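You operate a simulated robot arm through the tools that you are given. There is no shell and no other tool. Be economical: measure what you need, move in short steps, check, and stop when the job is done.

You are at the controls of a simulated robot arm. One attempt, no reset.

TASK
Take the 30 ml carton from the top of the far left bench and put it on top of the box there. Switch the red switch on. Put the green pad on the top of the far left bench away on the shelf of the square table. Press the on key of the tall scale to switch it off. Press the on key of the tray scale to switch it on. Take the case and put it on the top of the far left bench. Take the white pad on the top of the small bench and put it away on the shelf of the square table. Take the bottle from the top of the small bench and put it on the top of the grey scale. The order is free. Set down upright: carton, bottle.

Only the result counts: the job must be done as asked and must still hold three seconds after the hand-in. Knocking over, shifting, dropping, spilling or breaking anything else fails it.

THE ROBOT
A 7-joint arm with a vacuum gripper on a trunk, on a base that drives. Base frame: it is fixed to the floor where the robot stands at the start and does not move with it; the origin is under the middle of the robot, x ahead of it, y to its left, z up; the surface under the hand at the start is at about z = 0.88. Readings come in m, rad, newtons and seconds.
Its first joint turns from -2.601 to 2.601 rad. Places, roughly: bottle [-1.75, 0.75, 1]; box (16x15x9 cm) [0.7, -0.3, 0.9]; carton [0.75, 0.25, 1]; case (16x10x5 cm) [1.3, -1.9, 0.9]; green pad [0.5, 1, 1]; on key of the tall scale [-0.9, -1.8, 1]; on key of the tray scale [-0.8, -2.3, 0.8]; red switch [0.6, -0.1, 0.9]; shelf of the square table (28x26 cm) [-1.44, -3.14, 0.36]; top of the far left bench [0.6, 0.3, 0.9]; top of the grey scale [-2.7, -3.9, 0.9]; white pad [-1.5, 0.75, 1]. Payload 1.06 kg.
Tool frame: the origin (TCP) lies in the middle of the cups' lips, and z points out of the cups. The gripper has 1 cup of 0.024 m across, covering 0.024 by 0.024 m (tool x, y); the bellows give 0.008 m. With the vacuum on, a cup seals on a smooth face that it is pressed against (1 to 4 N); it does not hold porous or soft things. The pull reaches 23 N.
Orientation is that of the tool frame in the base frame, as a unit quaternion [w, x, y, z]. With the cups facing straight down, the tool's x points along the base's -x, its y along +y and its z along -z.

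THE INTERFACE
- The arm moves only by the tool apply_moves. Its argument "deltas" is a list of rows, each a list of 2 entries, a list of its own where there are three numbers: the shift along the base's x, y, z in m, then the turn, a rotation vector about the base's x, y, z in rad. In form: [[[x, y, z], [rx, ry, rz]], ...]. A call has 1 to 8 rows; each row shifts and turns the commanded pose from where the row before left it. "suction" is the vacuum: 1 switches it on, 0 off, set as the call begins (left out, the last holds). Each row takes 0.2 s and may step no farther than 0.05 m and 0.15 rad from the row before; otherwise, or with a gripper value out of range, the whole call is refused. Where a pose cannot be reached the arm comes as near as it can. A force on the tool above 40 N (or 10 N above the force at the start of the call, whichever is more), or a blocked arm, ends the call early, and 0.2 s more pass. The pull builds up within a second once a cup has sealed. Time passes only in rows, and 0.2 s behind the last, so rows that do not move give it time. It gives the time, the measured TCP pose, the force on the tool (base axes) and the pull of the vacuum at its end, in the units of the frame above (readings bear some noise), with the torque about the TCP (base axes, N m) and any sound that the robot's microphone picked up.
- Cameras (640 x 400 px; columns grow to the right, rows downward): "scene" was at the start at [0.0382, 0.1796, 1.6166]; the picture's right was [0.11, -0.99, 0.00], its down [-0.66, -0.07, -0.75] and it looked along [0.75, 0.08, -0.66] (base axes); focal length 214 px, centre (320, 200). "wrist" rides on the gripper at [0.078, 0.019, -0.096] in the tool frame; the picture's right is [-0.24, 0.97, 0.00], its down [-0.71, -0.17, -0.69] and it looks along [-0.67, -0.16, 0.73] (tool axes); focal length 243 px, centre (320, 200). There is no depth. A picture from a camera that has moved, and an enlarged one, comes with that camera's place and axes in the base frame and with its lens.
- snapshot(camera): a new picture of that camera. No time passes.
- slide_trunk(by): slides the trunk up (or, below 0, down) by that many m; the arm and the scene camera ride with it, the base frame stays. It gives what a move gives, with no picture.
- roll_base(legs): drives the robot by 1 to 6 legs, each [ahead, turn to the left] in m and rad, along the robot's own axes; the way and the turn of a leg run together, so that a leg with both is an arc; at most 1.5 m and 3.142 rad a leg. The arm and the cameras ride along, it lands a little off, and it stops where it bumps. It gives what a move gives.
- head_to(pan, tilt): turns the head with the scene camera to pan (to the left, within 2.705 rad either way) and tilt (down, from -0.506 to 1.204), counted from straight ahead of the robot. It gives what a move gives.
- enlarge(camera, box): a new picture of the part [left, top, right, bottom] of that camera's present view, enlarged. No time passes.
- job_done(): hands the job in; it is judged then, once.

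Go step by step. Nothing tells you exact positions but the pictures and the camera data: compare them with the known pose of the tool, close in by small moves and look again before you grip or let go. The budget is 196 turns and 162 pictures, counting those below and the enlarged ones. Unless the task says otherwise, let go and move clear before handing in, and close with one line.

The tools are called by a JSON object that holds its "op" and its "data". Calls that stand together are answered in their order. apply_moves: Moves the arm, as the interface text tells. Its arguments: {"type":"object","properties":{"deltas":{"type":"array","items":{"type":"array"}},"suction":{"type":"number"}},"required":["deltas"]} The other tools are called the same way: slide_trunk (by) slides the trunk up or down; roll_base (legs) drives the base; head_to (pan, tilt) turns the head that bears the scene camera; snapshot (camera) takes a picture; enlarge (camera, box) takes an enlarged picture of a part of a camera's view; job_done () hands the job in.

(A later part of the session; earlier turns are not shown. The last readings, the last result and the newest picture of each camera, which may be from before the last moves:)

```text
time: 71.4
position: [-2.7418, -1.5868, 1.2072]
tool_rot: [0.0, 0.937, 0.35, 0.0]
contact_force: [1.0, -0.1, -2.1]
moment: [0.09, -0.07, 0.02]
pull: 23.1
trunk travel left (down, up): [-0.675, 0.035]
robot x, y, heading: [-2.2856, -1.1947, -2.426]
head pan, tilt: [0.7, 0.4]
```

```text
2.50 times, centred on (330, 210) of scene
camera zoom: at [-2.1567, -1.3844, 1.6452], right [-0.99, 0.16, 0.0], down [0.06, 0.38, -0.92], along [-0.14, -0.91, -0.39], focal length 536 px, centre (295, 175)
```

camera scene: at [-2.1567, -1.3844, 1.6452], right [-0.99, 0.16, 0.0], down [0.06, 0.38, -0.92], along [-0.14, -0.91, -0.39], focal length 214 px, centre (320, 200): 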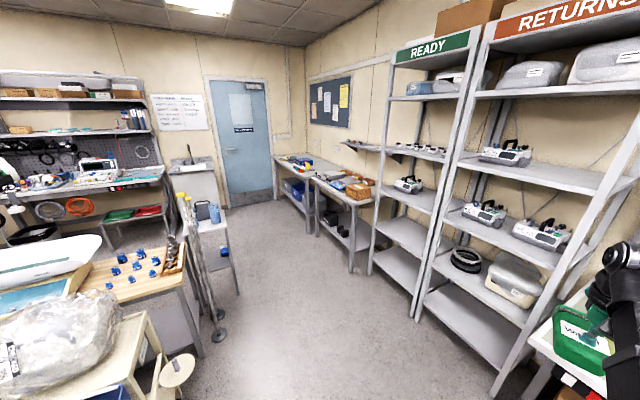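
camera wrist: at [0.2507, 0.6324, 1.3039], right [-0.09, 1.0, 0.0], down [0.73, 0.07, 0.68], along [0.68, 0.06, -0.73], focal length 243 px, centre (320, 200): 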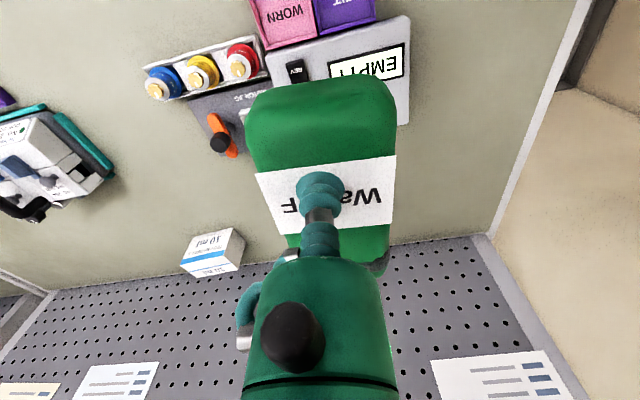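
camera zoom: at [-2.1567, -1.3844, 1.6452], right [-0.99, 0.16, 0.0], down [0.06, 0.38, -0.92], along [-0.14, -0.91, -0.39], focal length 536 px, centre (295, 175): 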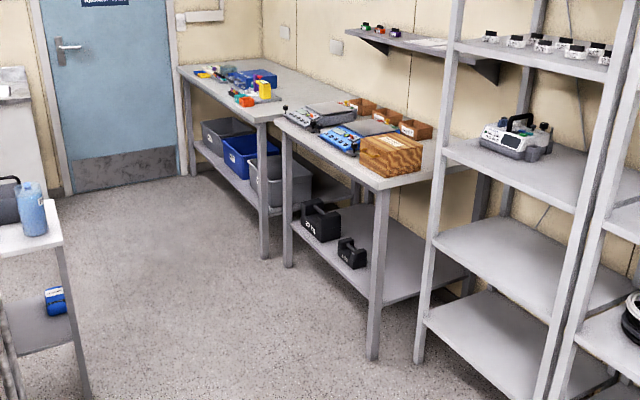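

The shelf of the square table faces the aisle beside the grey-scale bench. I'll drive into the aisle parallel to the benches and stop short of it for a check.

{"op": "roll_base", "data": {"legs": [[0, 0.513], [1.038, 0], [0, 0.676], [0.8, 0]]}}

{"op": "head_to", "data": {"pan": 1.0, "tilt": 0.7}}

{"op": "snapshot", "data": {"camera": "scene"}}

{"op": "head_to", "data": {"pan": -0.4, "tilt": 0.7}}

{"op": "snapshot", "data": {"camera": "scene"}}

```text
time: 83.9
position: [-2.174, -3.4847, 1.2069]
tool_rot: [0.0, 0.583, 0.813, 0.0]
contact_force: [1.0, -0.4, -2.4]
moment: [0.08, 0.03, 0.04]
pull: 22.4
trunk travel left (down, up): [-0.675, 0.035]
robot x, y, heading: [-2.3649, -2.9149, -1.244]
head pan, tilt: [0.7, 0.4]
```

```text
time: 84.7
position: [-2.1739, -3.4847, 1.2078]
tool_rot: [-0.001, 0.583, 0.813, 0.0]
contact_force: [-0.2, -0.4, -4.0]
moment: [0.12, 0.05, -0.04]
pull: 22.6
trunk travel left (down, up): [-0.675, 0.035]
robot x, y, heading: [-2.3672, -2.9155, -1.248]
head pan, tilt: [1.0, 0.7]
```

```text
123 pictures are left
camera scene: at [-2.1378, -2.8386, 1.6184], right [-0.24, -0.97, 0.0], down [-0.62, 0.16, -0.77], along [0.74, -0.19, -0.64], focal length 214 px, centre (320, 200)
```

scene: 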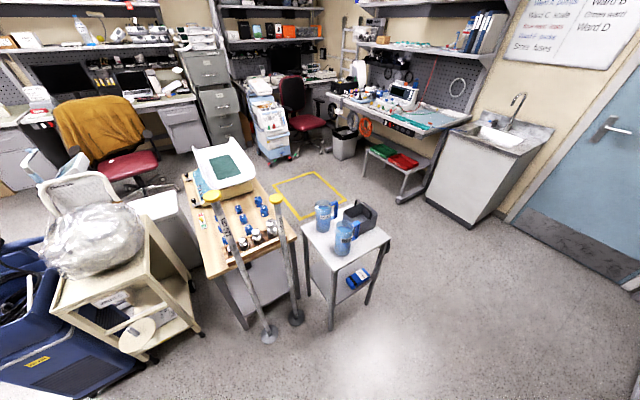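

```text
time: 86.2
position: [-2.1744, -3.4847, 1.2081]
tool_rot: [0.0, 0.583, 0.813, -0.001]
contact_force: [-0.6, 0.2, -2.6]
moment: [0.1, 0.05, -0.01]
pull: 23.3
trunk travel left (down, up): [-0.675, 0.035]
robot x, y, heading: [-2.3691, -2.916, -1.245]
head pan, tilt: [-0.4, 0.7]
```

```text
122 pictures are left
camera scene: at [-2.2264, -2.9028, 1.6183], right [-1.0, 0.07, 0.0], down [0.05, 0.64, -0.76], along [-0.06, -0.76, -0.64], focal length 214 px, centre (320, 200)
```

scene: 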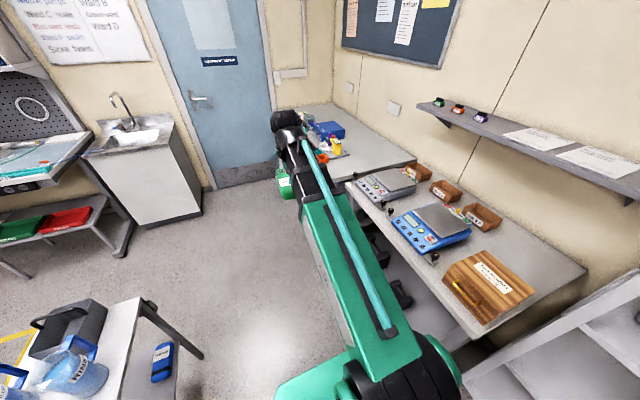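

Very clear view. I'll zoom in on the square table from its aisle side.

{"op": "head_to", "data": {"pan": 0.9, "tilt": 0.7}}

{"op": "enlarge", "data": {"camera": "scene", "box": [160, 160, 400, 350]}}

```text
time: 87.7
position: [-2.1731, -3.4856, 1.2086]
tool_rot: [-0.001, 0.583, 0.813, 0.001]
contact_force: [0.6, -0.8, -2.5]
moment: [0.08, 0.07, -0.02]
pull: 23.0
trunk travel left (down, up): [-0.675, 0.035]
robot x, y, heading: [-2.3676, -2.9138, -1.242]
head pan, tilt: [0.901, 0.7]
```

```text
2.11 times, centred on (280, 255) of scene
camera zoom: at [-2.1403, -2.8467, 1.6183], right [-0.34, -0.94, 0.0], down [-0.61, 0.22, -0.76], along [0.72, -0.26, -0.64], focal length 452 px, centre (404, 84)
```

zoom: 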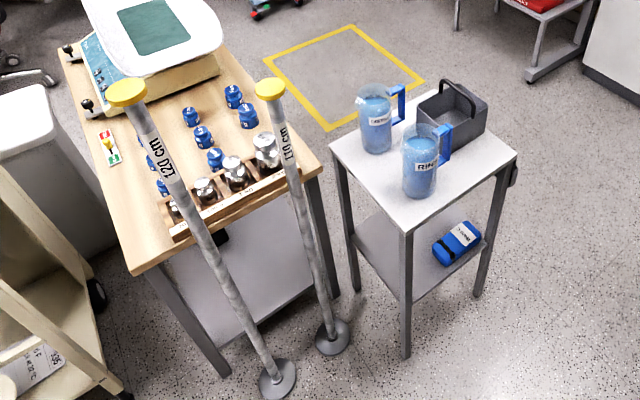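

The shelf's aisle side is open, with a blue pad at its far end and free room next to the near leg. I'll drive 0.46 m forward with a slight shift away from the table, then lower the trunk with the arm in the aisle.

{"op": "roll_base", "data": {"legs": [[0, -0.13], [0.464, 0], [0, 0.13]]}}

{"op": "slide_trunk", "data": {"by": -0.6}}

{"op": "head_to", "data": {"pan": 1.45, "tilt": 0.5}}

{"op": "snapshot", "data": {"camera": "scene"}}

{"op": "head_to", "data": {"pan": 0.3, "tilt": 0.5}}

{"op": "snapshot", "data": {"camera": "scene"}}

```text
time: 91.6
position: [-2.0867, -3.9452, 1.2087]
tool_rot: [0.0, 0.585, 0.811, 0.0]
contact_force: [-0.5, -1.5, -3.0]
moment: [0.07, 0.04, 0.02]
pull: 22.6
trunk travel left (down, up): [-0.675, 0.035]
robot x, y, heading: [-2.2772, -3.3772, -1.25]
head pan, tilt: [0.901, 0.7]
```

```text
refused: -0.6 is not a number from -0.4 to 0.4
```

```text
time: 92.6
position: [-2.0858, -3.9455, 1.2073]
tool_rot: [0.0, 0.585, 0.811, 0.0]
contact_force: [0.4, 0.3, -3.0]
moment: [0.08, 0.04, 0.0]
pull: 22.4
trunk travel left (down, up): [-0.675, 0.035]
robot x, y, heading: [-2.2732, -3.3809, -1.251]
head pan, tilt: [1.45, 0.499]
```

```text
120 pictures are left
camera scene: at [-2.0406, -3.26, 1.636], right [0.2, -0.98, 0.0], down [-0.47, -0.1, -0.88], along [0.86, 0.18, -0.48], focal length 214 px, centre (320, 200)
```

scene: 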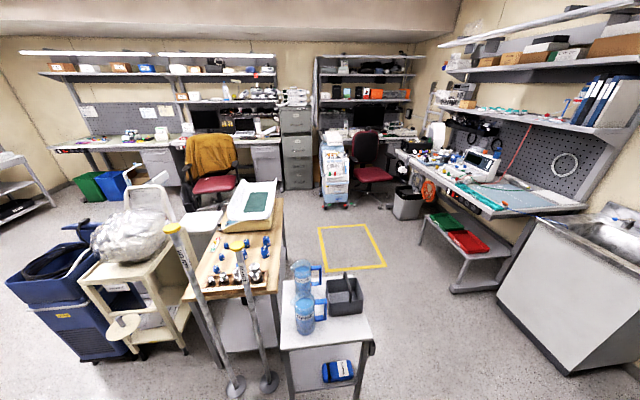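

```text
time: 94.0
position: [-2.0871, -3.9445, 1.2086]
tool_rot: [0.0, 0.585, 0.811, 0.0]
contact_force: [0.4, 0.0, -2.5]
moment: [0.12, 0.05, 0.03]
pull: 22.7
trunk travel left (down, up): [-0.675, 0.035]
robot x, y, heading: [-2.2766, -3.3786, -1.247]
head pan, tilt: [0.3, 0.499]
```

```text
119 pictures are left
camera scene: at [-2.0766, -3.352, 1.636], right [-0.81, -0.58, 0.0], down [-0.28, 0.39, -0.88], along [0.51, -0.71, -0.48], focal length 214 px, centre (320, 200)
```

scene: 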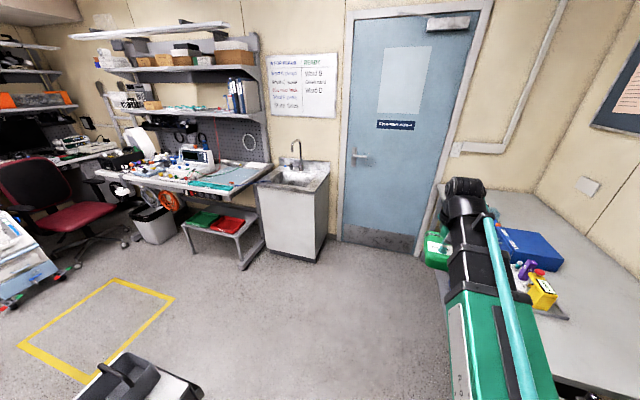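

The aisle is clear. I'll lower the trunk in two slides.

{"op": "slide_trunk", "data": {"by": -0.4}}

{"op": "slide_trunk", "data": {"by": -0.25}}

{"op": "head_to", "data": {"pan": 0.9, "tilt": 0.4}}

{"op": "snapshot", "data": {"camera": "scene"}}

```text
time: 97.8
position: [-2.0869, -3.9453, 0.8082]
tool_rot: [-0.001, 0.585, 0.811, 0.0]
contact_force: [-0.1, -0.6, -3.9]
moment: [0.11, 0.06, -0.03]
pull: 23.0
trunk travel left (down, up): [-0.275, 0.435]
robot x, y, heading: [-2.2769, -3.3795, -1.247]
head pan, tilt: [0.3, 0.499]
```

```text
time: 100.4
position: [-2.0873, -3.9452, 0.5578]
tool_rot: [0.0, 0.585, 0.811, 0.0]
contact_force: [0.5, 0.0, -2.2]
moment: [0.15, 0.04, 0.03]
pull: 22.9
trunk travel left (down, up): [-0.025, 0.685]
robot x, y, heading: [-2.2755, -3.3758, -1.249]
head pan, tilt: [0.3, 0.499]
```

```text
time: 101.4
position: [-2.0862, -3.9449, 0.558]
tool_rot: [0.0, 0.585, 0.811, -0.001]
contact_force: [-0.2, 0.4, -3.2]
moment: [0.1, 0.01, -0.02]
pull: 22.9
trunk travel left (down, up): [-0.025, 0.685]
robot x, y, heading: [-2.2757, -3.3776, -1.251]
head pan, tilt: [0.901, 0.4]
```

```text
118 pictures are left
camera scene: at [-2.0427, -3.3098, 0.9952], right [-0.34, -0.94, 0.0], down [-0.37, 0.13, -0.92], along [0.87, -0.31, -0.39], focal length 214 px, centre (320, 200)
```

scene: 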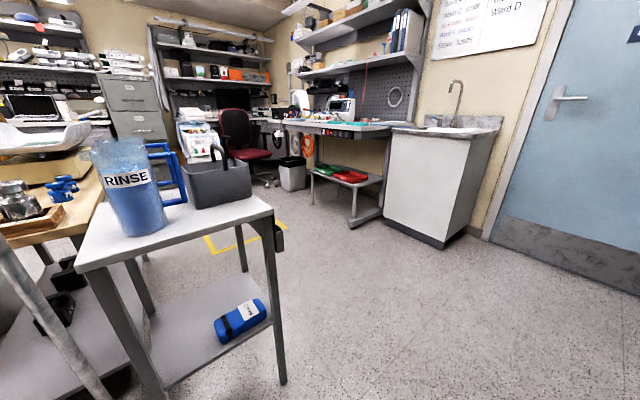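

I can see the shelf well. I'll swing the arm around to face the table at low height, in steps.

{"op": "apply_moves", "data": {"deltas": [[[-0.011, 0.033, 0], [0, 0, 0]], [[0.0417, 0.0158, 0], [0, 0, 0.0789]], [[0.0403, 0.019, 0], [0, 0, 0.0789]], [[0.0387, 0.0221, 0], [0, 0, 0.0789]], [[0.0368, 0.0251, 0], [0, 0, 0.0789]], [[0.0347, 0.028, 0], [0, 0, 0.0789]], [[0.0324, 0.0306, 0], [0, 0, 0.0789]], [[0.0299, 0.0331, 0], [0, 0, 0.0789]]]}}

{"op": "apply_moves", "data": {"deltas": [[[0.0272, 0.0353, 0], [0, 0, 0.0789]], [[0.0243, 0.0373, 0], [0, 0, 0.0789]], [[0.0213, 0.0391, 0], [0, 0, 0.0789]], [[0.0182, 0.0407, 0], [0, 0, 0.0789]], [[0.0149, 0.042, 0], [0, 0, 0.0789]], [[0.0115, 0.0431, 0], [0, 0, 0.0789]]]}}

{"op": "snapshot", "data": {"camera": "scene"}}

{"op": "snapshot", "data": {"camera": "wrist"}}

```text
time: 103.2
position: [-1.8453, -3.7373, 0.5578]
tool_rot: [0.0, 0.341, 0.94, 0.0]
contact_force: [-0.1, 0.1, -3.0]
moment: [0.09, 0.1, -0.01]
pull: 22.6
trunk travel left (down, up): [-0.025, 0.685]
robot x, y, heading: [-2.2749, -3.3754, -1.244]
head pan, tilt: [0.901, 0.4]
```

```text
time: 104.6
position: [-1.7266, -3.4995, 0.5558]
tool_rot: [0.0, 0.111, 0.994, 0.0]
contact_force: [0.2, -1.2, -2.7]
moment: [-0.02, 0.11, -0.01]
pull: 23.0
trunk travel left (down, up): [-0.025, 0.685]
robot x, y, heading: [-2.2767, -3.3733, -1.248]
head pan, tilt: [0.901, 0.4]
```

```text
117 pictures are left
camera scene: at [-2.0426, -3.3097, 0.9952], right [-0.34, -0.94, 0.0], down [-0.37, 0.13, -0.92], along [0.87, -0.31, -0.39], focal length 214 px, centre (320, 200)
```

scene: 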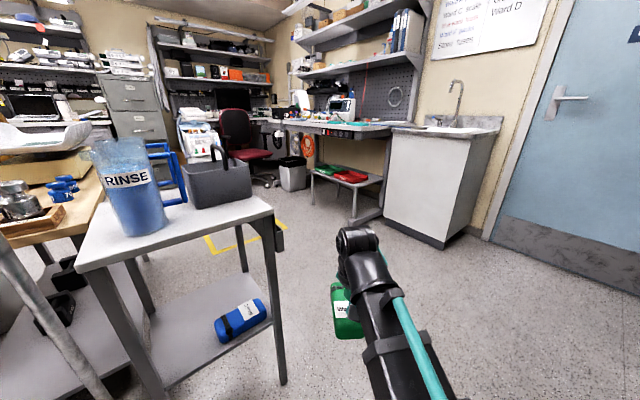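

```text
116 pictures are left
camera wrist: at [-1.7989, -3.466, 0.6519], right [0.44, 0.9, 0.0], down [0.65, -0.32, 0.68], along [0.61, -0.3, -0.73], focal length 243 px, centre (320, 200)
```

wrist: 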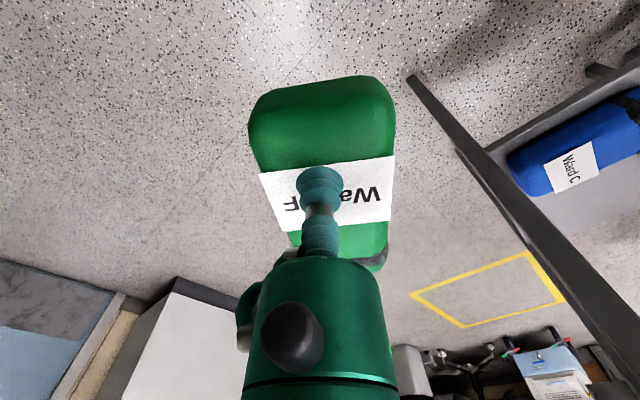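

The wrist tops out only ~0.20 m above the cup and the forearm is level, so a vertical tool fits between shelf (0.37) and table top (0.71). I'll finish the swing and lower.

{"op": "apply_moves", "data": {"deltas": [[[0.0081, 0.0438, 0], [0, 0, 0.0789]], [[0.0046, 0.0443, 0], [0, 0, 0.0789]], [[0.0011, 0.0446, 0], [0, 0, 0.0789]], [[-0.0024, 0.0445, 0], [0, 0, 0.0789]], [[-0.0059, 0.0442, 0], [0, 0, 0.0789]], [[-0.0094, 0.0436, 0], [0, 0, 0.0789]], [[-0.0128, 0.0427, 0], [0, 0, 0.0789]]]}}

{"op": "apply_moves", "data": {"deltas": [[[0, 0, -0.04], [0, 0, 0]], [[0, 0, -0.04], [0, 0, 0]], [[0, 0, -0.03], [0, 0, 0]]]}}

{"op": "head_to", "data": {"pan": 1.4, "tilt": 0.6}}

{"op": "snapshot", "data": {"camera": "scene"}}

{"op": "snapshot", "data": {"camera": "wrist"}}

```text
time: 106.2
position: [-1.7459, -3.1921, 0.5594]
tool_rot: [0.0, -0.164, 0.986, 0.0]
contact_force: [0.8, 0.3, -3.2]
moment: [-0.03, 0.11, -0.02]
pull: 23.0
trunk travel left (down, up): [-0.025, 0.685]
robot x, y, heading: [-2.2782, -3.3776, -1.249]
head pan, tilt: [0.901, 0.4]
```

```text
time: 107.0
position: [-1.7436, -3.1921, 0.4481]
tool_rot: [0.0, -0.164, 0.986, -0.001]
contact_force: [-0.3, -0.5, -3.2]
moment: [-0.05, 0.09, -0.03]
pull: 23.2
trunk travel left (down, up): [-0.025, 0.685]
robot x, y, heading: [-2.2778, -3.3753, -1.245]
head pan, tilt: [0.901, 0.4]
```

```text
time: 107.9
position: [-1.7426, -3.1936, 0.4473]
tool_rot: [0.001, -0.164, 0.986, 0.001]
contact_force: [0.7, 0.0, -2.4]
moment: [-0.02, 0.09, 0.02]
pull: 22.8
trunk travel left (down, up): [-0.025, 0.685]
robot x, y, heading: [-2.2769, -3.3719, -1.248]
head pan, tilt: [1.4, 0.6]
```

```text
115 pictures are left
camera scene: at [-2.0423, -3.2647, 0.9769], right [0.15, -0.99, 0.0], down [-0.56, -0.08, -0.83], along [0.82, 0.12, -0.56], focal length 214 px, centre (320, 200)
```

scene: 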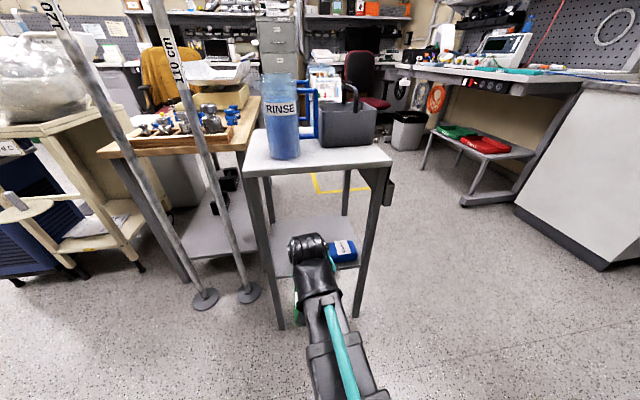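

```text
114 pictures are left
camera wrist: at [-1.8228, -3.201, 0.5433], right [-0.09, 1.0, 0.0], down [0.73, 0.07, 0.68], along [0.68, 0.06, -0.73], focal length 243 px, centre (320, 200)
```

wrist: 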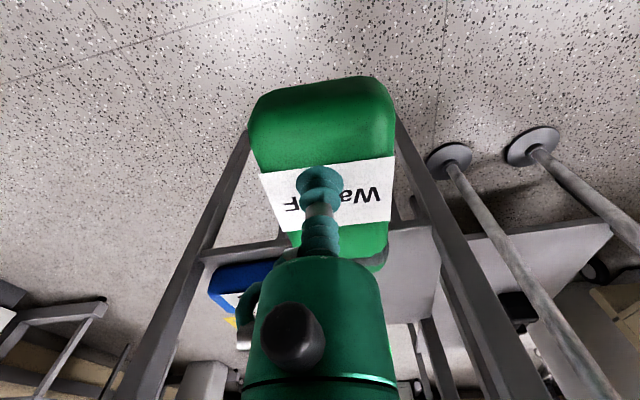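

The pad is lined up between the near leg and the blue pad. I'll insert it along the shelf direction in steps and check halfway.

{"op": "apply_moves", "data": {"deltas": [[[0.041, 0.0228, 0.004], [0, 0, 0]], [[0.0435, 0.0149, 0], [0, 0, 0]], [[0.0435, 0.0149, 0], [0, 0, 0]]]}}

{"op": "snapshot", "data": {"camera": "wrist"}}

{"op": "enlarge", "data": {"camera": "scene", "box": [200, 110, 440, 330]}}

```text
time: 108.7
position: [-1.6148, -3.1408, 0.4529]
tool_rot: [0.0, -0.164, 0.987, 0.0]
contact_force: [0.0, -1.1, -3.3]
moment: [-0.03, 0.06, -0.03]
pull: 23.0
trunk travel left (down, up): [-0.025, 0.685]
robot x, y, heading: [-2.2741, -3.379, -1.249]
head pan, tilt: [1.4, 0.6]
```

```text
113 pictures are left
camera wrist: at [-1.694, -3.1494, 0.5485], right [-0.09, 1.0, 0.0], down [0.73, 0.07, 0.68], along [0.68, 0.06, -0.73], focal length 243 px, centre (320, 200)
```

wrist: 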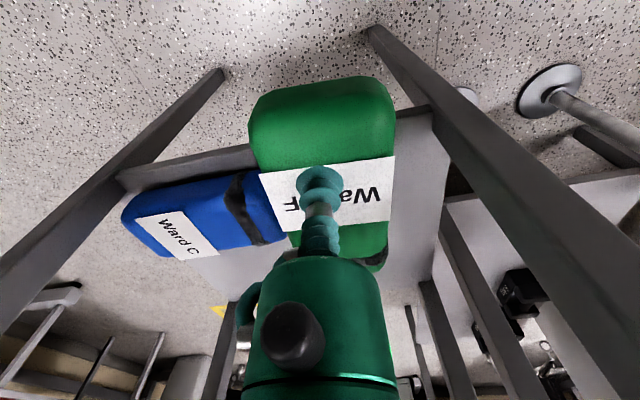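

```text
1.82 times, centred on (320, 220) of scene
camera zoom: at [-2.0424, -3.2646, 0.9769], right [0.15, -0.99, 0.0], down [-0.56, -0.09, -0.82], along [0.82, 0.12, -0.57], focal length 390 px, centre (320, 164)
```

zoom: 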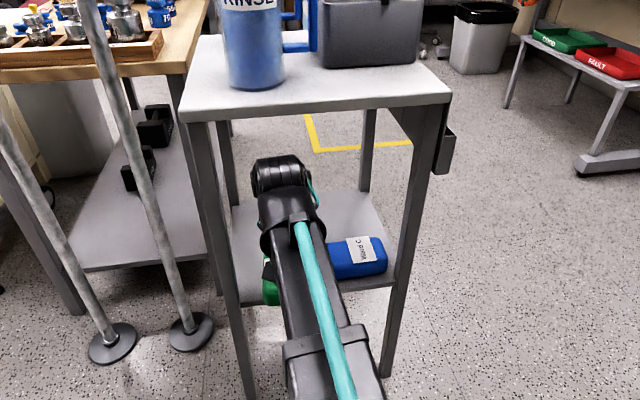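

There is about 1.7 cm clearance to the blue pad and 4 cm to the leg. I'll shift 1 cm toward the leg side and push in another 12 cm.

{"op": "apply_moves", "data": {"deltas": [[[-0.0036, 0.0104, 0], [0, 0, 0]], [[0.0378, 0.013, 0], [0, 0, 0]], [[0.0378, 0.013, 0], [0, 0, 0]], [[0.0378, 0.013, 0], [0, 0, 0]]]}}

{"op": "snapshot", "data": {"camera": "wrist"}}

{"op": "enlarge", "data": {"camera": "scene", "box": [200, 110, 440, 330]}}

```text
time: 109.7
position: [-1.5048, -3.0908, 0.451]
tool_rot: [-0.001, -0.164, 0.986, 0.0]
contact_force: [-0.3, 0.3, -2.1]
moment: [-0.06, 0.11, 0.04]
pull: 23.2
trunk travel left (down, up): [-0.025, 0.685]
robot x, y, heading: [-2.2749, -3.3757, -1.244]
head pan, tilt: [1.4, 0.6]
```

```text
111 pictures are left
camera wrist: at [-1.5831, -3.0997, 0.5465], right [-0.09, 1.0, 0.0], down [0.73, 0.07, 0.68], along [0.68, 0.06, -0.73], focal length 243 px, centre (320, 200)
```

wrist: 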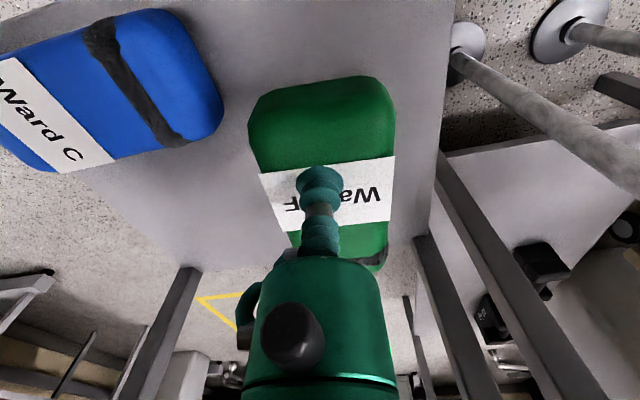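

```text
1.82 times, centred on (320, 220) of scene
camera zoom: at [-2.0423, -3.2646, 0.9769], right [0.15, -0.99, 0.0], down [-0.56, -0.09, -0.82], along [0.82, 0.12, -0.57], focal length 390 px, centre (320, 164)
```

zoom: 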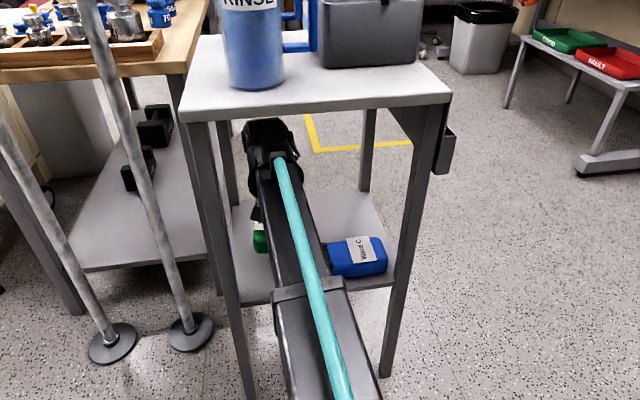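

The pad is well inside. I'll lower it gently to the shelf.

{"op": "apply_moves", "data": {"deltas": [[[0, 0, -0.015], [0, 0, 0]], [[0, 0, -0.008], [0, 0, 0]], [[0, 0, -0.005], [0, 0, 0]], [[0, 0, -0.004], [0, 0, 0]], [[0, 0, -0.003], [0, 0, 0]]]}}

```text
time: 110.9
position: [-1.504, -3.0914, 0.4178]
tool_rot: [0.0, -0.164, 0.987, 0.0]
contact_force: [0.7, 0.0, -2.8]
moment: [-0.04, 0.09, 0.04]
pull: 22.8
trunk travel left (down, up): [-0.025, 0.685]
robot x, y, heading: [-2.274, -3.3733, -1.249]
head pan, tilt: [1.4, 0.6]
```

{"op": "apply_moves", "data": {"deltas": [[[0, 0, -0.004], [0, 0, 0]], [[0, 0, -0.003], [0, 0, 0]], [[0, 0, -0.003], [0, 0, 0]]]}}

```text
time: 111.7
position: [-1.5054, -3.0913, 0.4075]
tool_rot: [0.0, -0.163, 0.987, 0.0]
contact_force: [-2.6, -1.7, 0.3]
moment: [0.06, -0.14, -0.03]
pull: 22.3
trunk travel left (down, up): [-0.025, 0.685]
robot x, y, heading: [-2.2774, -3.3746, -1.247]
head pan, tilt: [1.4, 0.6]
```

Touching (about 3 N unloaded). One more small step, then I'll release.

{"op": "apply_moves", "data": {"deltas": [[[0, 0, -0.002], [0, 0, 0]], [[0, 0, -0.001], [0, 0, 0]]]}}

{"op": "apply_moves", "data": {"deltas": [[[0, 0, 0], [0, 0, 0]], [[0, 0, 0], [0, 0, 0]], [[0, 0, 0], [0, 0, 0]], [[0, 0, 0.006], [0, 0, 0]], [[0, 0, 0.02], [0, 0, 0]]], "suction": 0}}

{"op": "snapshot", "data": {"camera": "wrist"}}

```text
time: 112.3
position: [-1.5056, -3.0916, 0.4048]
tool_rot: [0.0, -0.163, 0.987, 0.0]
contact_force: [-1.7, -0.9, 8.6]
moment: [0.03, -0.14, 0.01]
pull: 22.8
trunk travel left (down, up): [-0.025, 0.685]
robot x, y, heading: [-2.2773, -3.373, -1.245]
head pan, tilt: [1.4, 0.6]
```

```text
time: 113.5
position: [-1.5051, -3.0932, 0.4308]
tool_rot: [0.0, -0.163, 0.987, -0.001]
contact_force: [0.7, -0.3, 0.7]
moment: [-0.02, 0.02, 0.01]
pull: 0.0
trunk travel left (down, up): [-0.025, 0.685]
robot x, y, heading: [-2.2789, -3.3766, -1.249]
head pan, tilt: [1.4, 0.6]
```

```text
109 pictures are left
camera wrist: at [-1.5839, -3.1008, 0.5266], right [-0.09, 1.0, 0.0], down [0.73, 0.07, 0.68], along [0.68, 0.06, -0.73], focal length 243 px, centre (320, 200)
```

wrist: 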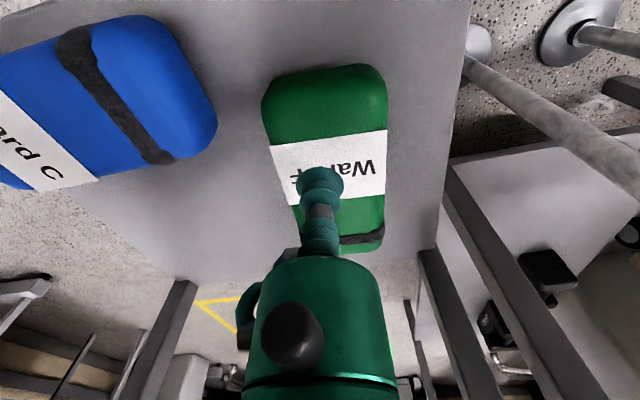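

The green pad is placed on the shelf. I'll retreat straight out, raise the trunk and back down the aisle.

{"op": "apply_moves", "data": {"deltas": [[[0, 0, 0.015], [0, 0, 0]], [[-0.043, -0.0147, 0], [0, 0, 0]], [[-0.043, -0.0147, 0], [0, 0, 0]], [[-0.043, -0.0147, 0], [0, 0, 0]], [[-0.043, -0.0147, 0], [0, 0, 0]], [[-0.043, -0.0147, 0], [0, 0, 0]], [[-0.035, -0.012, 0], [0, 0, 0]]]}}

{"op": "slide_trunk", "data": {"by": 0.4}}

{"op": "slide_trunk", "data": {"by": 0.28}}

{"op": "head_to", "data": {"pan": 2.6, "tilt": 0.5}}

{"op": "snapshot", "data": {"camera": "scene"}}

```text
time: 115.1
position: [-1.7561, -3.1767, 0.4453]
tool_rot: [0.0, -0.163, 0.987, 0.0]
contact_force: [-0.1, -0.5, 0.5]
moment: [-0.02, -0.02, -0.05]
pull: 0.1
trunk travel left (down, up): [-0.025, 0.685]
robot x, y, heading: [-2.2784, -3.3779, -1.245]
head pan, tilt: [1.4, 0.6]
```

```text
time: 119.0
position: [-1.755, -3.1771, 0.846]
tool_rot: [0.0, -0.163, 0.987, 0.0]
contact_force: [0.5, 0.2, -0.4]
moment: [-0.02, -0.01, 0.0]
pull: 0.1
trunk travel left (down, up): [-0.425, 0.285]
robot x, y, heading: [-2.2764, -3.3772, -1.246]
head pan, tilt: [1.4, 0.6]
```

```text
time: 121.8
position: [-1.755, -3.1768, 1.1261]
tool_rot: [-0.001, -0.163, 0.987, 0.001]
contact_force: [0.1, 0.6, 0.7]
moment: [0.01, -0.02, 0.05]
pull: 0.1
trunk travel left (down, up): [-0.705, 0.005]
robot x, y, heading: [-2.2755, -3.3739, -1.247]
head pan, tilt: [1.4, 0.6]
```

```text
time: 123.2
position: [-1.7545, -3.1773, 1.1266]
tool_rot: [0.0, -0.163, 0.987, 0.0]
contact_force: [0.2, 0.1, 0.3]
moment: [0.02, -0.03, 0.03]
pull: 0.0
trunk travel left (down, up): [-0.705, 0.005]
robot x, y, heading: [-2.2764, -3.3751, -1.247]
head pan, tilt: [2.601, 0.499]
```

```text
108 pictures are left
camera scene: at [-2.1099, -3.1891, 1.666], right [0.98, -0.22, 0.0], down [-0.1, -0.47, -0.88], along [0.19, 0.86, -0.48], focal length 214 px, centre (320, 200)
```

scene: 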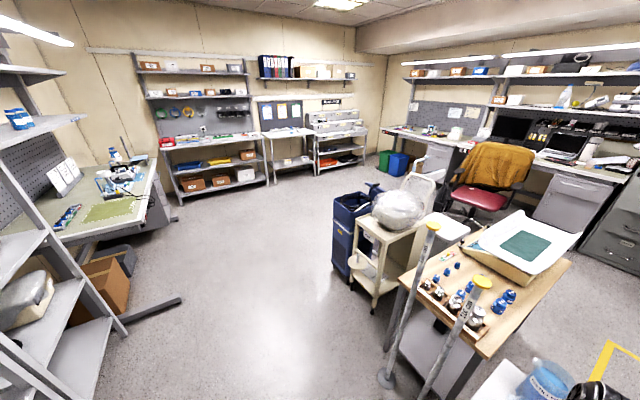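

The path back is clear. I'll swing the arm to the front first, high above the table.

{"op": "apply_moves", "data": {"deltas": [[[0.0128, -0.0427, 0.01], [0, 0, -0.0789]], [[0.0094, -0.0436, 0.01], [0, 0, -0.0789]], [[0.0059, -0.0442, 0.01], [0, 0, -0.0789]], [[0.0024, -0.0445, 0.01], [0, 0, -0.0789]], [[-0.0011, -0.0446, 0.01], [0, 0, -0.0789]], [[-0.0046, -0.0443, 0.01], [0, 0, -0.0789]], [[-0.0081, -0.0438, 0], [0, 0, -0.0789]], [[-0.0115, -0.0431, 0], [0, 0, -0.0789]]]}}

{"op": "apply_moves", "data": {"deltas": [[[-0.0149, -0.042, 0], [0, 0, -0.0789]], [[-0.0182, -0.0407, 0], [0, 0, -0.0789]], [[-0.0213, -0.0391, 0], [0, 0, -0.0789]], [[-0.0243, -0.0373, 0], [0, 0, -0.0789]], [[-0.0272, -0.0353, 0], [0, 0, -0.0789]], [[-0.0299, -0.0331, 0], [0, 0, -0.0789]], [[-0.0324, -0.0306, 0], [0, 0, -0.0789]], [[-0.0347, -0.028, 0], [0, 0, -0.0789]]]}}

{"op": "apply_moves", "data": {"deltas": [[[-0.0368, -0.0251, 0], [0, 0, -0.0789]], [[-0.0387, -0.0221, 0], [0, 0, -0.0789]], [[-0.0403, -0.019, 0], [0, 0, -0.0789]], [[-0.0417, -0.0158, 0], [0, 0, -0.0789]]]}}

{"op": "roll_base", "data": {"legs": [[-0.96, 0], [0, -0.7], [-1.31, 0]]}}

{"op": "head_to", "data": {"pan": 1.6, "tilt": 0.5}}

{"op": "snapshot", "data": {"camera": "scene"}}

```text
time: 125.0
position: [-1.7516, -3.5268, 1.1871]
tool_rot: [0.0, 0.151, 0.988, 0.0]
contact_force: [0.3, 1.3, -0.7]
moment: [0.01, 0.04, 0.0]
pull: 0.0
trunk travel left (down, up): [-0.705, 0.005]
robot x, y, heading: [-2.2769, -3.373, -1.246]
head pan, tilt: [2.601, 0.499]
```

```text
time: 126.8
position: [-1.9545, -3.8144, 1.1879]
tool_rot: [0.0, 0.45, 0.893, 0.0]
contact_force: [0.5, 0.8, 0.2]
moment: [-0.01, 0.03, -0.04]
pull: 0.0
trunk travel left (down, up): [-0.705, 0.005]
robot x, y, heading: [-2.2726, -3.3759, -1.243]
head pan, tilt: [2.601, 0.499]
```

```text
time: 127.8
position: [-2.1136, -3.8975, 1.1865]
tool_rot: [-0.001, 0.585, 0.811, 0.001]
contact_force: [0.2, -0.4, 0.4]
moment: [0.01, -0.01, 0.05]
pull: 0.1
trunk travel left (down, up): [-0.705, 0.005]
robot x, y, heading: [-2.2749, -3.3744, -1.246]
head pan, tilt: [2.601, 0.499]
```

```text
time: 140.9
position: [-2.332, -1.7184, 1.1862]
tool_rot: [0.0, 0.82, 0.573, 0.0]
contact_force: [0.4, 0.7, -1.3]
moment: [0.03, -0.01, 0.01]
pull: 0.0
trunk travel left (down, up): [-0.705, 0.005]
robot x, y, heading: [-2.1371, -1.2097, -1.921]
head pan, tilt: [2.601, 0.499]
```

```text
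time: 142.2
position: [-2.3323, -1.7194, 1.1866]
tool_rot: [-0.001, 0.819, 0.573, 0.0]
contact_force: [-0.5, -0.2, -0.3]
moment: [0.01, 0.0, 0.01]
pull: 0.0
trunk travel left (down, up): [-0.705, 0.005]
robot x, y, heading: [-2.1356, -1.2115, -1.919]
head pan, tilt: [1.6, 0.499]
```

```text
107 pictures are left
camera scene: at [-1.8743, -1.2535, 1.666], right [-0.31, -0.95, 0.0], down [-0.45, 0.15, -0.88], along [0.83, -0.28, -0.48], focal length 214 px, centre (320, 200)
```

scene: 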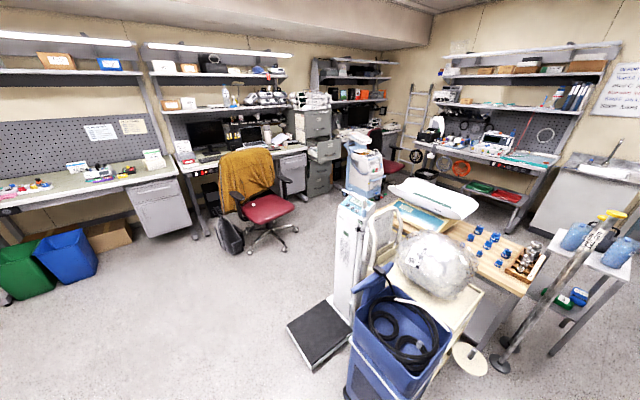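

I'll continue: reverse around to stand in front of the tall scale, facing it.

{"op": "roll_base", "data": {"legs": [[0, -0.89], [-0.98, 0], [0, 1.571]]}}

{"op": "head_to", "data": {"pan": 0.3, "tilt": 0.5}}

{"op": "snapshot", "data": {"camera": "scene"}}

```text
time: 153.4
position: [-1.0377, -1.4201, 1.185]
tool_rot: [0.0, 0.591, 0.807, 0.0]
contact_force: [-0.6, -0.2, 0.5]
moment: [0.0, -0.01, -0.03]
pull: 0.0
trunk travel left (down, up): [-0.705, 0.005]
robot x, y, heading: [-1.1939, -0.8951, -1.266]
head pan, tilt: [1.6, 0.499]
```

```text
time: 154.9
position: [-1.038, -1.4201, 1.1869]
tool_rot: [0.0, 0.591, 0.807, 0.0]
contact_force: [0.2, -0.3, 0.4]
moment: [-0.04, 0.0, -0.03]
pull: 0.0
trunk travel left (down, up): [-0.705, 0.005]
robot x, y, heading: [-1.194, -0.895, -1.265]
head pan, tilt: [0.3, 0.499]
```

```text
106 pictures are left
camera scene: at [-0.9946, -0.8763, 1.6661], right [-0.82, -0.57, 0.0], down [-0.27, 0.39, -0.88], along [0.5, -0.72, -0.48], focal length 214 px, centre (320, 200)
```

scene: 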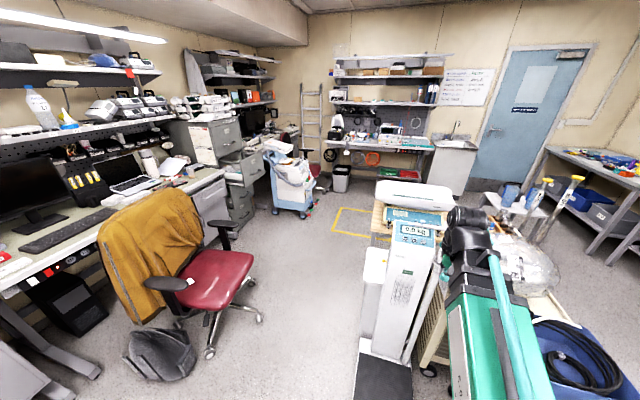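

{"op": "enlarge", "data": {"camera": "scene", "box": [360, 160, 480, 280]}}

{"op": "snapshot", "data": {"camera": "wrist"}}

```text
3.33 times, centred on (420, 220) of scene
camera zoom: at [-0.9946, -0.8763, 1.6661], right [-0.82, -0.57, 0.0], down [-0.27, 0.39, -0.88], along [0.5, -0.72, -0.48], focal length 715 px, centre (-13, 133)
```

zoom: 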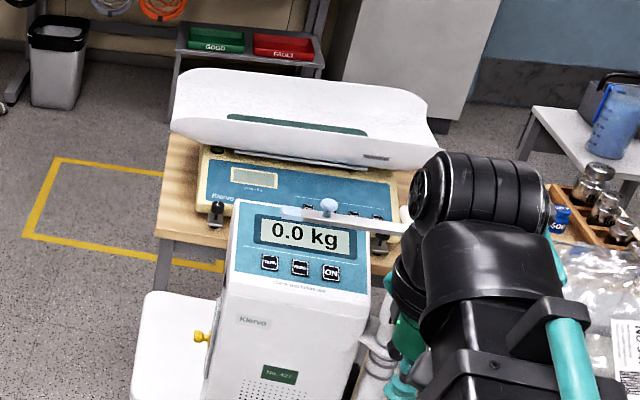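

```text
104 pictures are left
camera wrist: at [-1.0422, -1.3406, 1.2819], right [1.0, 0.07, 0.0], down [0.05, -0.73, 0.68], along [0.05, -0.68, -0.73], focal length 243 px, centre (320, 200)
```

wrist: 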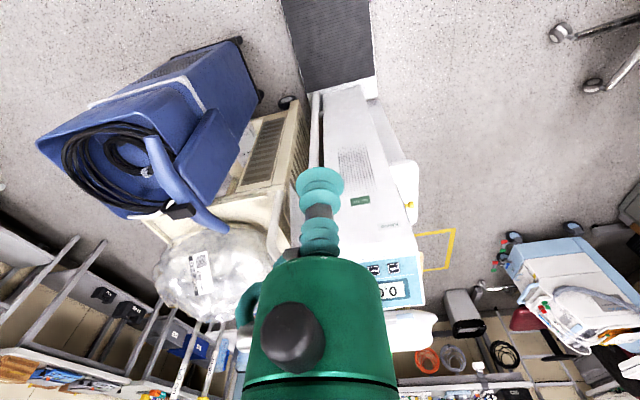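

I see the tall scale's panel (showing 0.0 kg) with the ON key on its right. I'll drive a little closer and move the tool aside to view the panel from the wrist.

{"op": "roll_base", "data": {"legs": [[0.1, 0]]}}

{"op": "apply_moves", "data": {"deltas": [[[0.04, 0, 0.02], [0, 0, 0.05]], [[0.04, 0, 0.02], [0, 0, 0.05]], [[0.04, 0, 0.0], [0, 0, 0.05]]]}}

{"op": "snapshot", "data": {"camera": "wrist"}}

{"op": "enlarge", "data": {"camera": "scene", "box": [360, 160, 480, 280]}}

```text
time: 156.1
position: [-1.0071, -1.5181, 1.1846]
tool_rot: [0.0, 0.592, 0.806, 0.0]
contact_force: [-0.3, -0.4, 0.1]
moment: [0.01, 0.02, -0.03]
pull: 0.0
trunk travel left (down, up): [-0.705, 0.005]
robot x, y, heading: [-1.1645, -0.9962, -1.266]
head pan, tilt: [0.3, 0.499]
```

```text
time: 156.9
position: [-0.8864, -1.518, 1.2253]
tool_rot: [0.0, 0.529, 0.848, 0.0]
contact_force: [0.1, 0.6, 0.0]
moment: [-0.02, 0.04, 0.0]
pull: 0.0
trunk travel left (down, up): [-0.705, 0.005]
robot x, y, heading: [-1.1633, -0.9957, -1.265]
head pan, tilt: [0.3, 0.499]
```

```text
103 pictures are left
camera wrist: at [-0.9021, -1.4405, 1.3209], right [0.98, 0.22, 0.0], down [0.16, -0.71, 0.68], along [0.15, -0.67, -0.73], focal length 243 px, centre (320, 200)
```

wrist: 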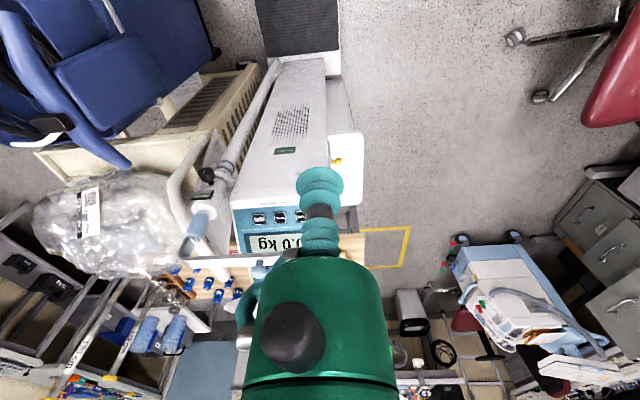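

```text
3.33 times, centred on (420, 220) of scene
camera zoom: at [-0.9631, -0.974, 1.6659], right [-0.82, -0.57, 0.0], down [-0.27, 0.39, -0.88], along [0.5, -0.72, -0.48], focal length 715 px, centre (-13, 133)
```

zoom: 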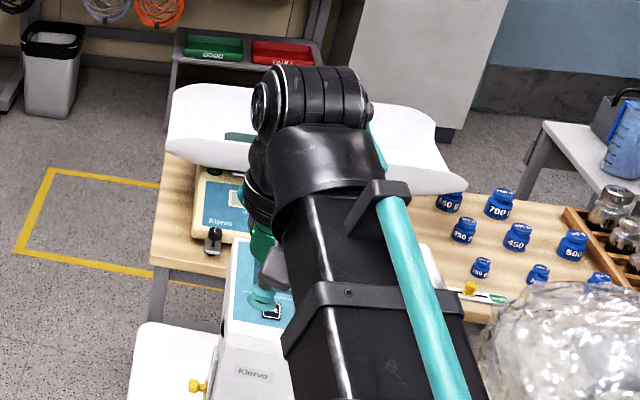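

{"op": "enlarge", "data": {"camera": "wrist", "box": [170, 140, 330, 270]}}

```text
3.08 times, centred on (250, 205) of wrist
camera zoom: at [-0.9021, -1.4405, 1.3209], right [0.98, 0.22, 0.0], down [0.16, -0.71, 0.68], along [0.15, -0.67, -0.73], focal length 746 px, centre (535, 185)
```

zoom: 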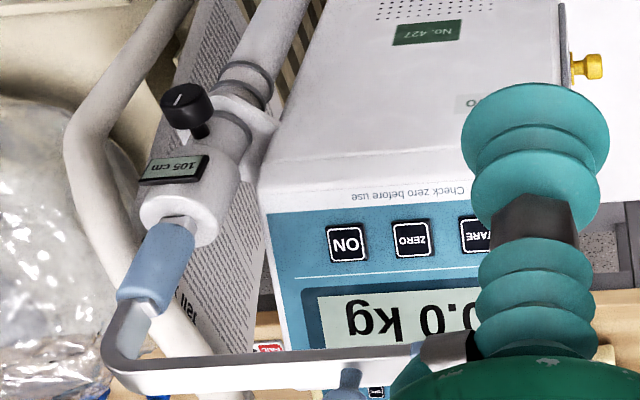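

The ON key triangulates to (-0.940, -1.789, 1.019), but the height rod's bar hangs in front of it. The side corridor is the better approach and also serves the tray scale. I'll back off and drive into the corridor, parallel to the scales.

{"op": "apply_moves", "data": {"deltas": [[[-0.03, 0.02, 0.02], [0, 0, -0.05]], [[-0.04, 0.02, 0], [0, 0, -0.05]], [[-0.03, 0, 0], [0, 0, -0.05]]]}}

{"op": "roll_base", "data": {"legs": [[-0.15, 0], [0, 1.595], [0.543, 0], [0, -1.571], [0.5, 0]]}}

{"op": "head_to", "data": {"pan": -0.3, "tilt": 0.8}}

{"op": "snapshot", "data": {"camera": "scene"}}

{"op": "head_to", "data": {"pan": 0.4, "tilt": 0.9}}

{"op": "snapshot", "data": {"camera": "scene"}}

```text
time: 157.4
position: [-0.9306, -1.4953, 1.2454]
tool_rot: [0.005, 0.559, 0.829, -0.005]
contact_force: [4.2, -6.8, -13.6]
moment: [-0.38, -0.02, -0.09]
pull: 0.1
out of reach, approached as far as the arm can: row 2
trunk travel left (down, up): [-0.705, 0.005]
robot x, y, heading: [-1.1612, -0.9954, -1.262]
head pan, tilt: [0.3, 0.499]
stopped in row 2: the force on the tool passed its limit at 59 N (the readings are from after the stop); the commanded pose is now the measured one
```

```text
time: 171.6
position: [-0.2942, -1.6437, 1.2472]
tool_rot: [0.006, 0.548, 0.836, -0.003]
contact_force: [5.5, -12.5, -27.8]
moment: [-1.14, -0.13, -0.17]
pull: 0.1
trunk travel left (down, up): [-0.705, 0.005]
robot x, y, heading: [-0.5375, -1.1486, -1.237]
head pan, tilt: [0.3, 0.499]
```

```text
time: 172.6
position: [-0.2926, -1.6436, 1.2465]
tool_rot: [0.005, 0.548, 0.836, -0.004]
contact_force: [4.4, -9.0, -18.6]
moment: [-0.68, -0.07, -0.1]
pull: 0.1
trunk travel left (down, up): [-0.705, 0.005]
robot x, y, heading: [-0.5391, -1.149, -1.241]
head pan, tilt: [-0.3, 0.799]
```

```text
100 pictures are left
camera scene: at [-0.3907, -1.1327, 1.6401], right [-1.0, -0.03, 0.0], down [-0.02, 0.72, -0.7], along [0.02, -0.7, -0.72], focal length 214 px, centre (320, 200)
```

scene: 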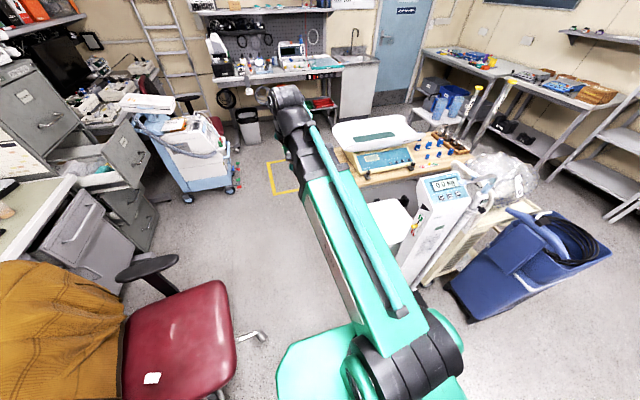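

```text
time: 173.7
position: [-0.2941, -1.6432, 1.2462]
tool_rot: [0.006, 0.548, 0.837, -0.004]
contact_force: [4.5, -10.0, -22.4]
moment: [-0.89, -0.08, -0.19]
pull: 0.1
trunk travel left (down, up): [-0.705, 0.005]
robot x, y, heading: [-0.5404, -1.1511, -1.234]
head pan, tilt: [0.4, 0.901]
```

```text
99 pictures are left
camera scene: at [-0.3429, -1.1084, 1.6322], right [-0.75, -0.67, 0.0], down [-0.52, 0.58, -0.62], along [0.41, -0.46, -0.78], focal length 214 px, centre (320, 200)
```

scene: 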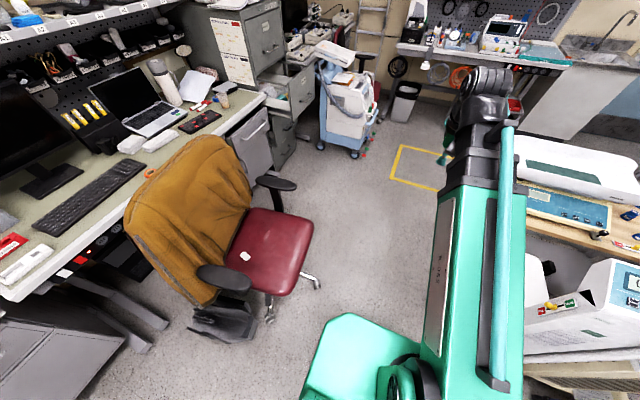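

The arm hit its own inner reach limit (the scales stand untouched). I'll move the tool outward to relieve it.

{"op": "apply_moves", "data": {"deltas": [[[0.01, -0.03, -0.02], [0, 0, 0]], [[0.01, -0.03, -0.02], [0, 0, 0]]]}}

{"op": "head_to", "data": {"pan": -1.0, "tilt": 0.6}}

{"op": "snapshot", "data": {"camera": "scene"}}

```text
time: 174.3
position: [-0.2765, -1.7063, 1.2075]
tool_rot: [0.005, 0.549, 0.836, -0.004]
contact_force: [0.1, -0.5, 0.6]
moment: [-0.01, 0.02, 0.0]
pull: 0.0
trunk travel left (down, up): [-0.705, 0.005]
robot x, y, heading: [-0.5377, -1.1495, -1.238]
head pan, tilt: [0.4, 0.901]
```

```text
time: 175.8
position: [-0.2774, -1.7045, 1.2065]
tool_rot: [0.006, 0.548, 0.837, -0.004]
contact_force: [-0.1, -0.3, 0.2]
moment: [-0.03, 0.0, 0.0]
pull: 0.0
trunk travel left (down, up): [-0.705, 0.005]
robot x, y, heading: [-0.5363, -1.1499, -1.239]
head pan, tilt: [-1.0, 0.6]
```

```text
98 pictures are left
camera scene: at [-0.448, -1.1213, 1.657], right [-0.78, 0.62, 0.0], down [0.35, 0.44, -0.83], along [-0.51, -0.65, -0.56], focal length 214 px, centre (320, 200)
```

scene: 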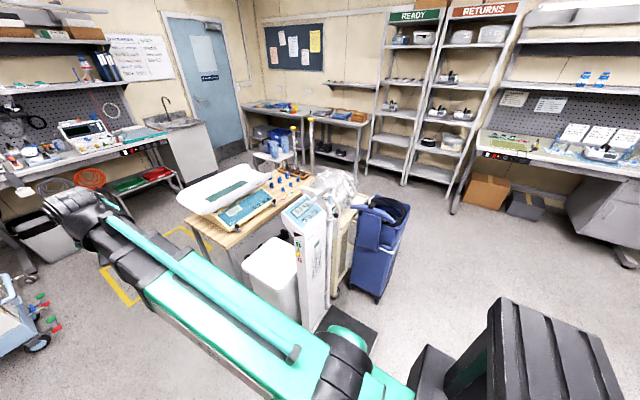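

Relieved. I'll zoom in on both panels.

{"op": "enlarge", "data": {"camera": "scene", "box": [170, 160, 330, 270]}}

{"op": "enlarge", "data": {"camera": "scene", "box": [260, 170, 360, 240]}}

```text
3.64 times, centred on (250, 215) of scene
camera zoom: at [-0.448, -1.1213, 1.657], right [-0.78, 0.62, 0.0], down [0.35, 0.44, -0.83], along [-0.51, -0.65, -0.56], focal length 780 px, centre (574, 146)
```

zoom: 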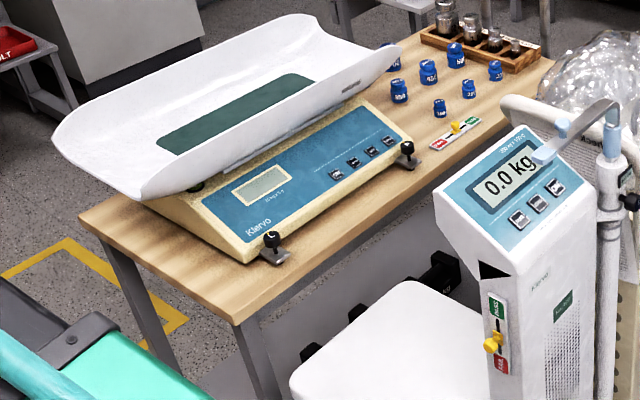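

```text
5.71 times, centred on (310, 205) of scene
camera zoom: at [-0.448, -1.1213, 1.657], right [-0.78, 0.62, 0.0], down [0.35, 0.44, -0.83], along [-0.51, -0.65, -0.56], focal length 1226 px, centre (377, 171)
```

zoom: 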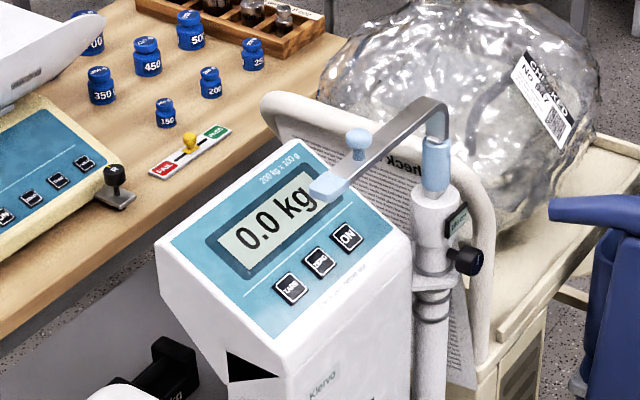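

{"op": "enlarge", "data": {"camera": "scene", "box": [225, 185, 295, 230]}}

```text
8.89 times, centred on (260, 208) of scene
camera zoom: at [-0.448, -1.1213, 1.657], right [-0.78, 0.62, 0.0], down [0.35, 0.44, -0.83], along [-0.51, -0.65, -0.56], focal length 1906 px, centre (853, 133)
```

zoom: 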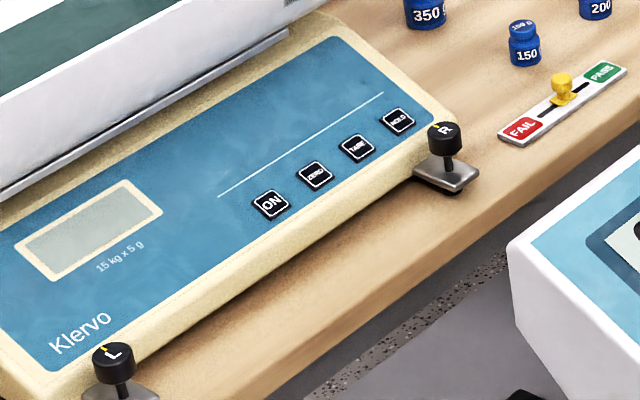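

The tray scale's ON key is at about (-0.82, -2.32, 0.80) and its display is blank. I'll drive forward along the corridor and look closer.

{"op": "roll_base", "data": {"legs": [[0.74, 0]]}}

{"op": "head_to", "data": {"pan": -1.2, "tilt": 0.75}}

{"op": "snapshot", "data": {"camera": "scene"}}

```text
time: 179.9
position: [-0.0446, -2.4098, 1.2078]
tool_rot: [0.005, 0.552, 0.834, -0.003]
contact_force: [-0.9, 0.0, 1.5]
moment: [0.02, 0.02, 0.0]
pull: 0.0
trunk travel left (down, up): [-0.705, 0.005]
robot x, y, heading: [-0.3049, -1.8524, -1.253]
head pan, tilt: [-1.0, 0.6]
```

```text
time: 180.6
position: [-0.0453, -2.4099, 1.2082]
tool_rot: [0.005, 0.552, 0.834, -0.005]
contact_force: [0.2, -0.7, -0.2]
moment: [-0.02, 0.02, -0.05]
pull: 0.0
trunk travel left (down, up): [-0.705, 0.005]
robot x, y, heading: [-0.3022, -1.8519, -1.247]
head pan, tilt: [-1.201, 0.75]
```

```text
94 pictures are left
camera scene: at [-0.2193, -1.8089, 1.6441], right [-0.64, 0.77, 0.0], down [0.53, 0.43, -0.73], along [-0.56, -0.47, -0.68], focal length 214 px, centre (320, 200)
```

scene: 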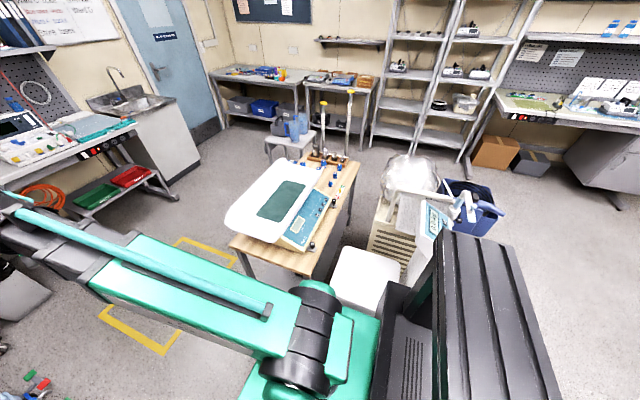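

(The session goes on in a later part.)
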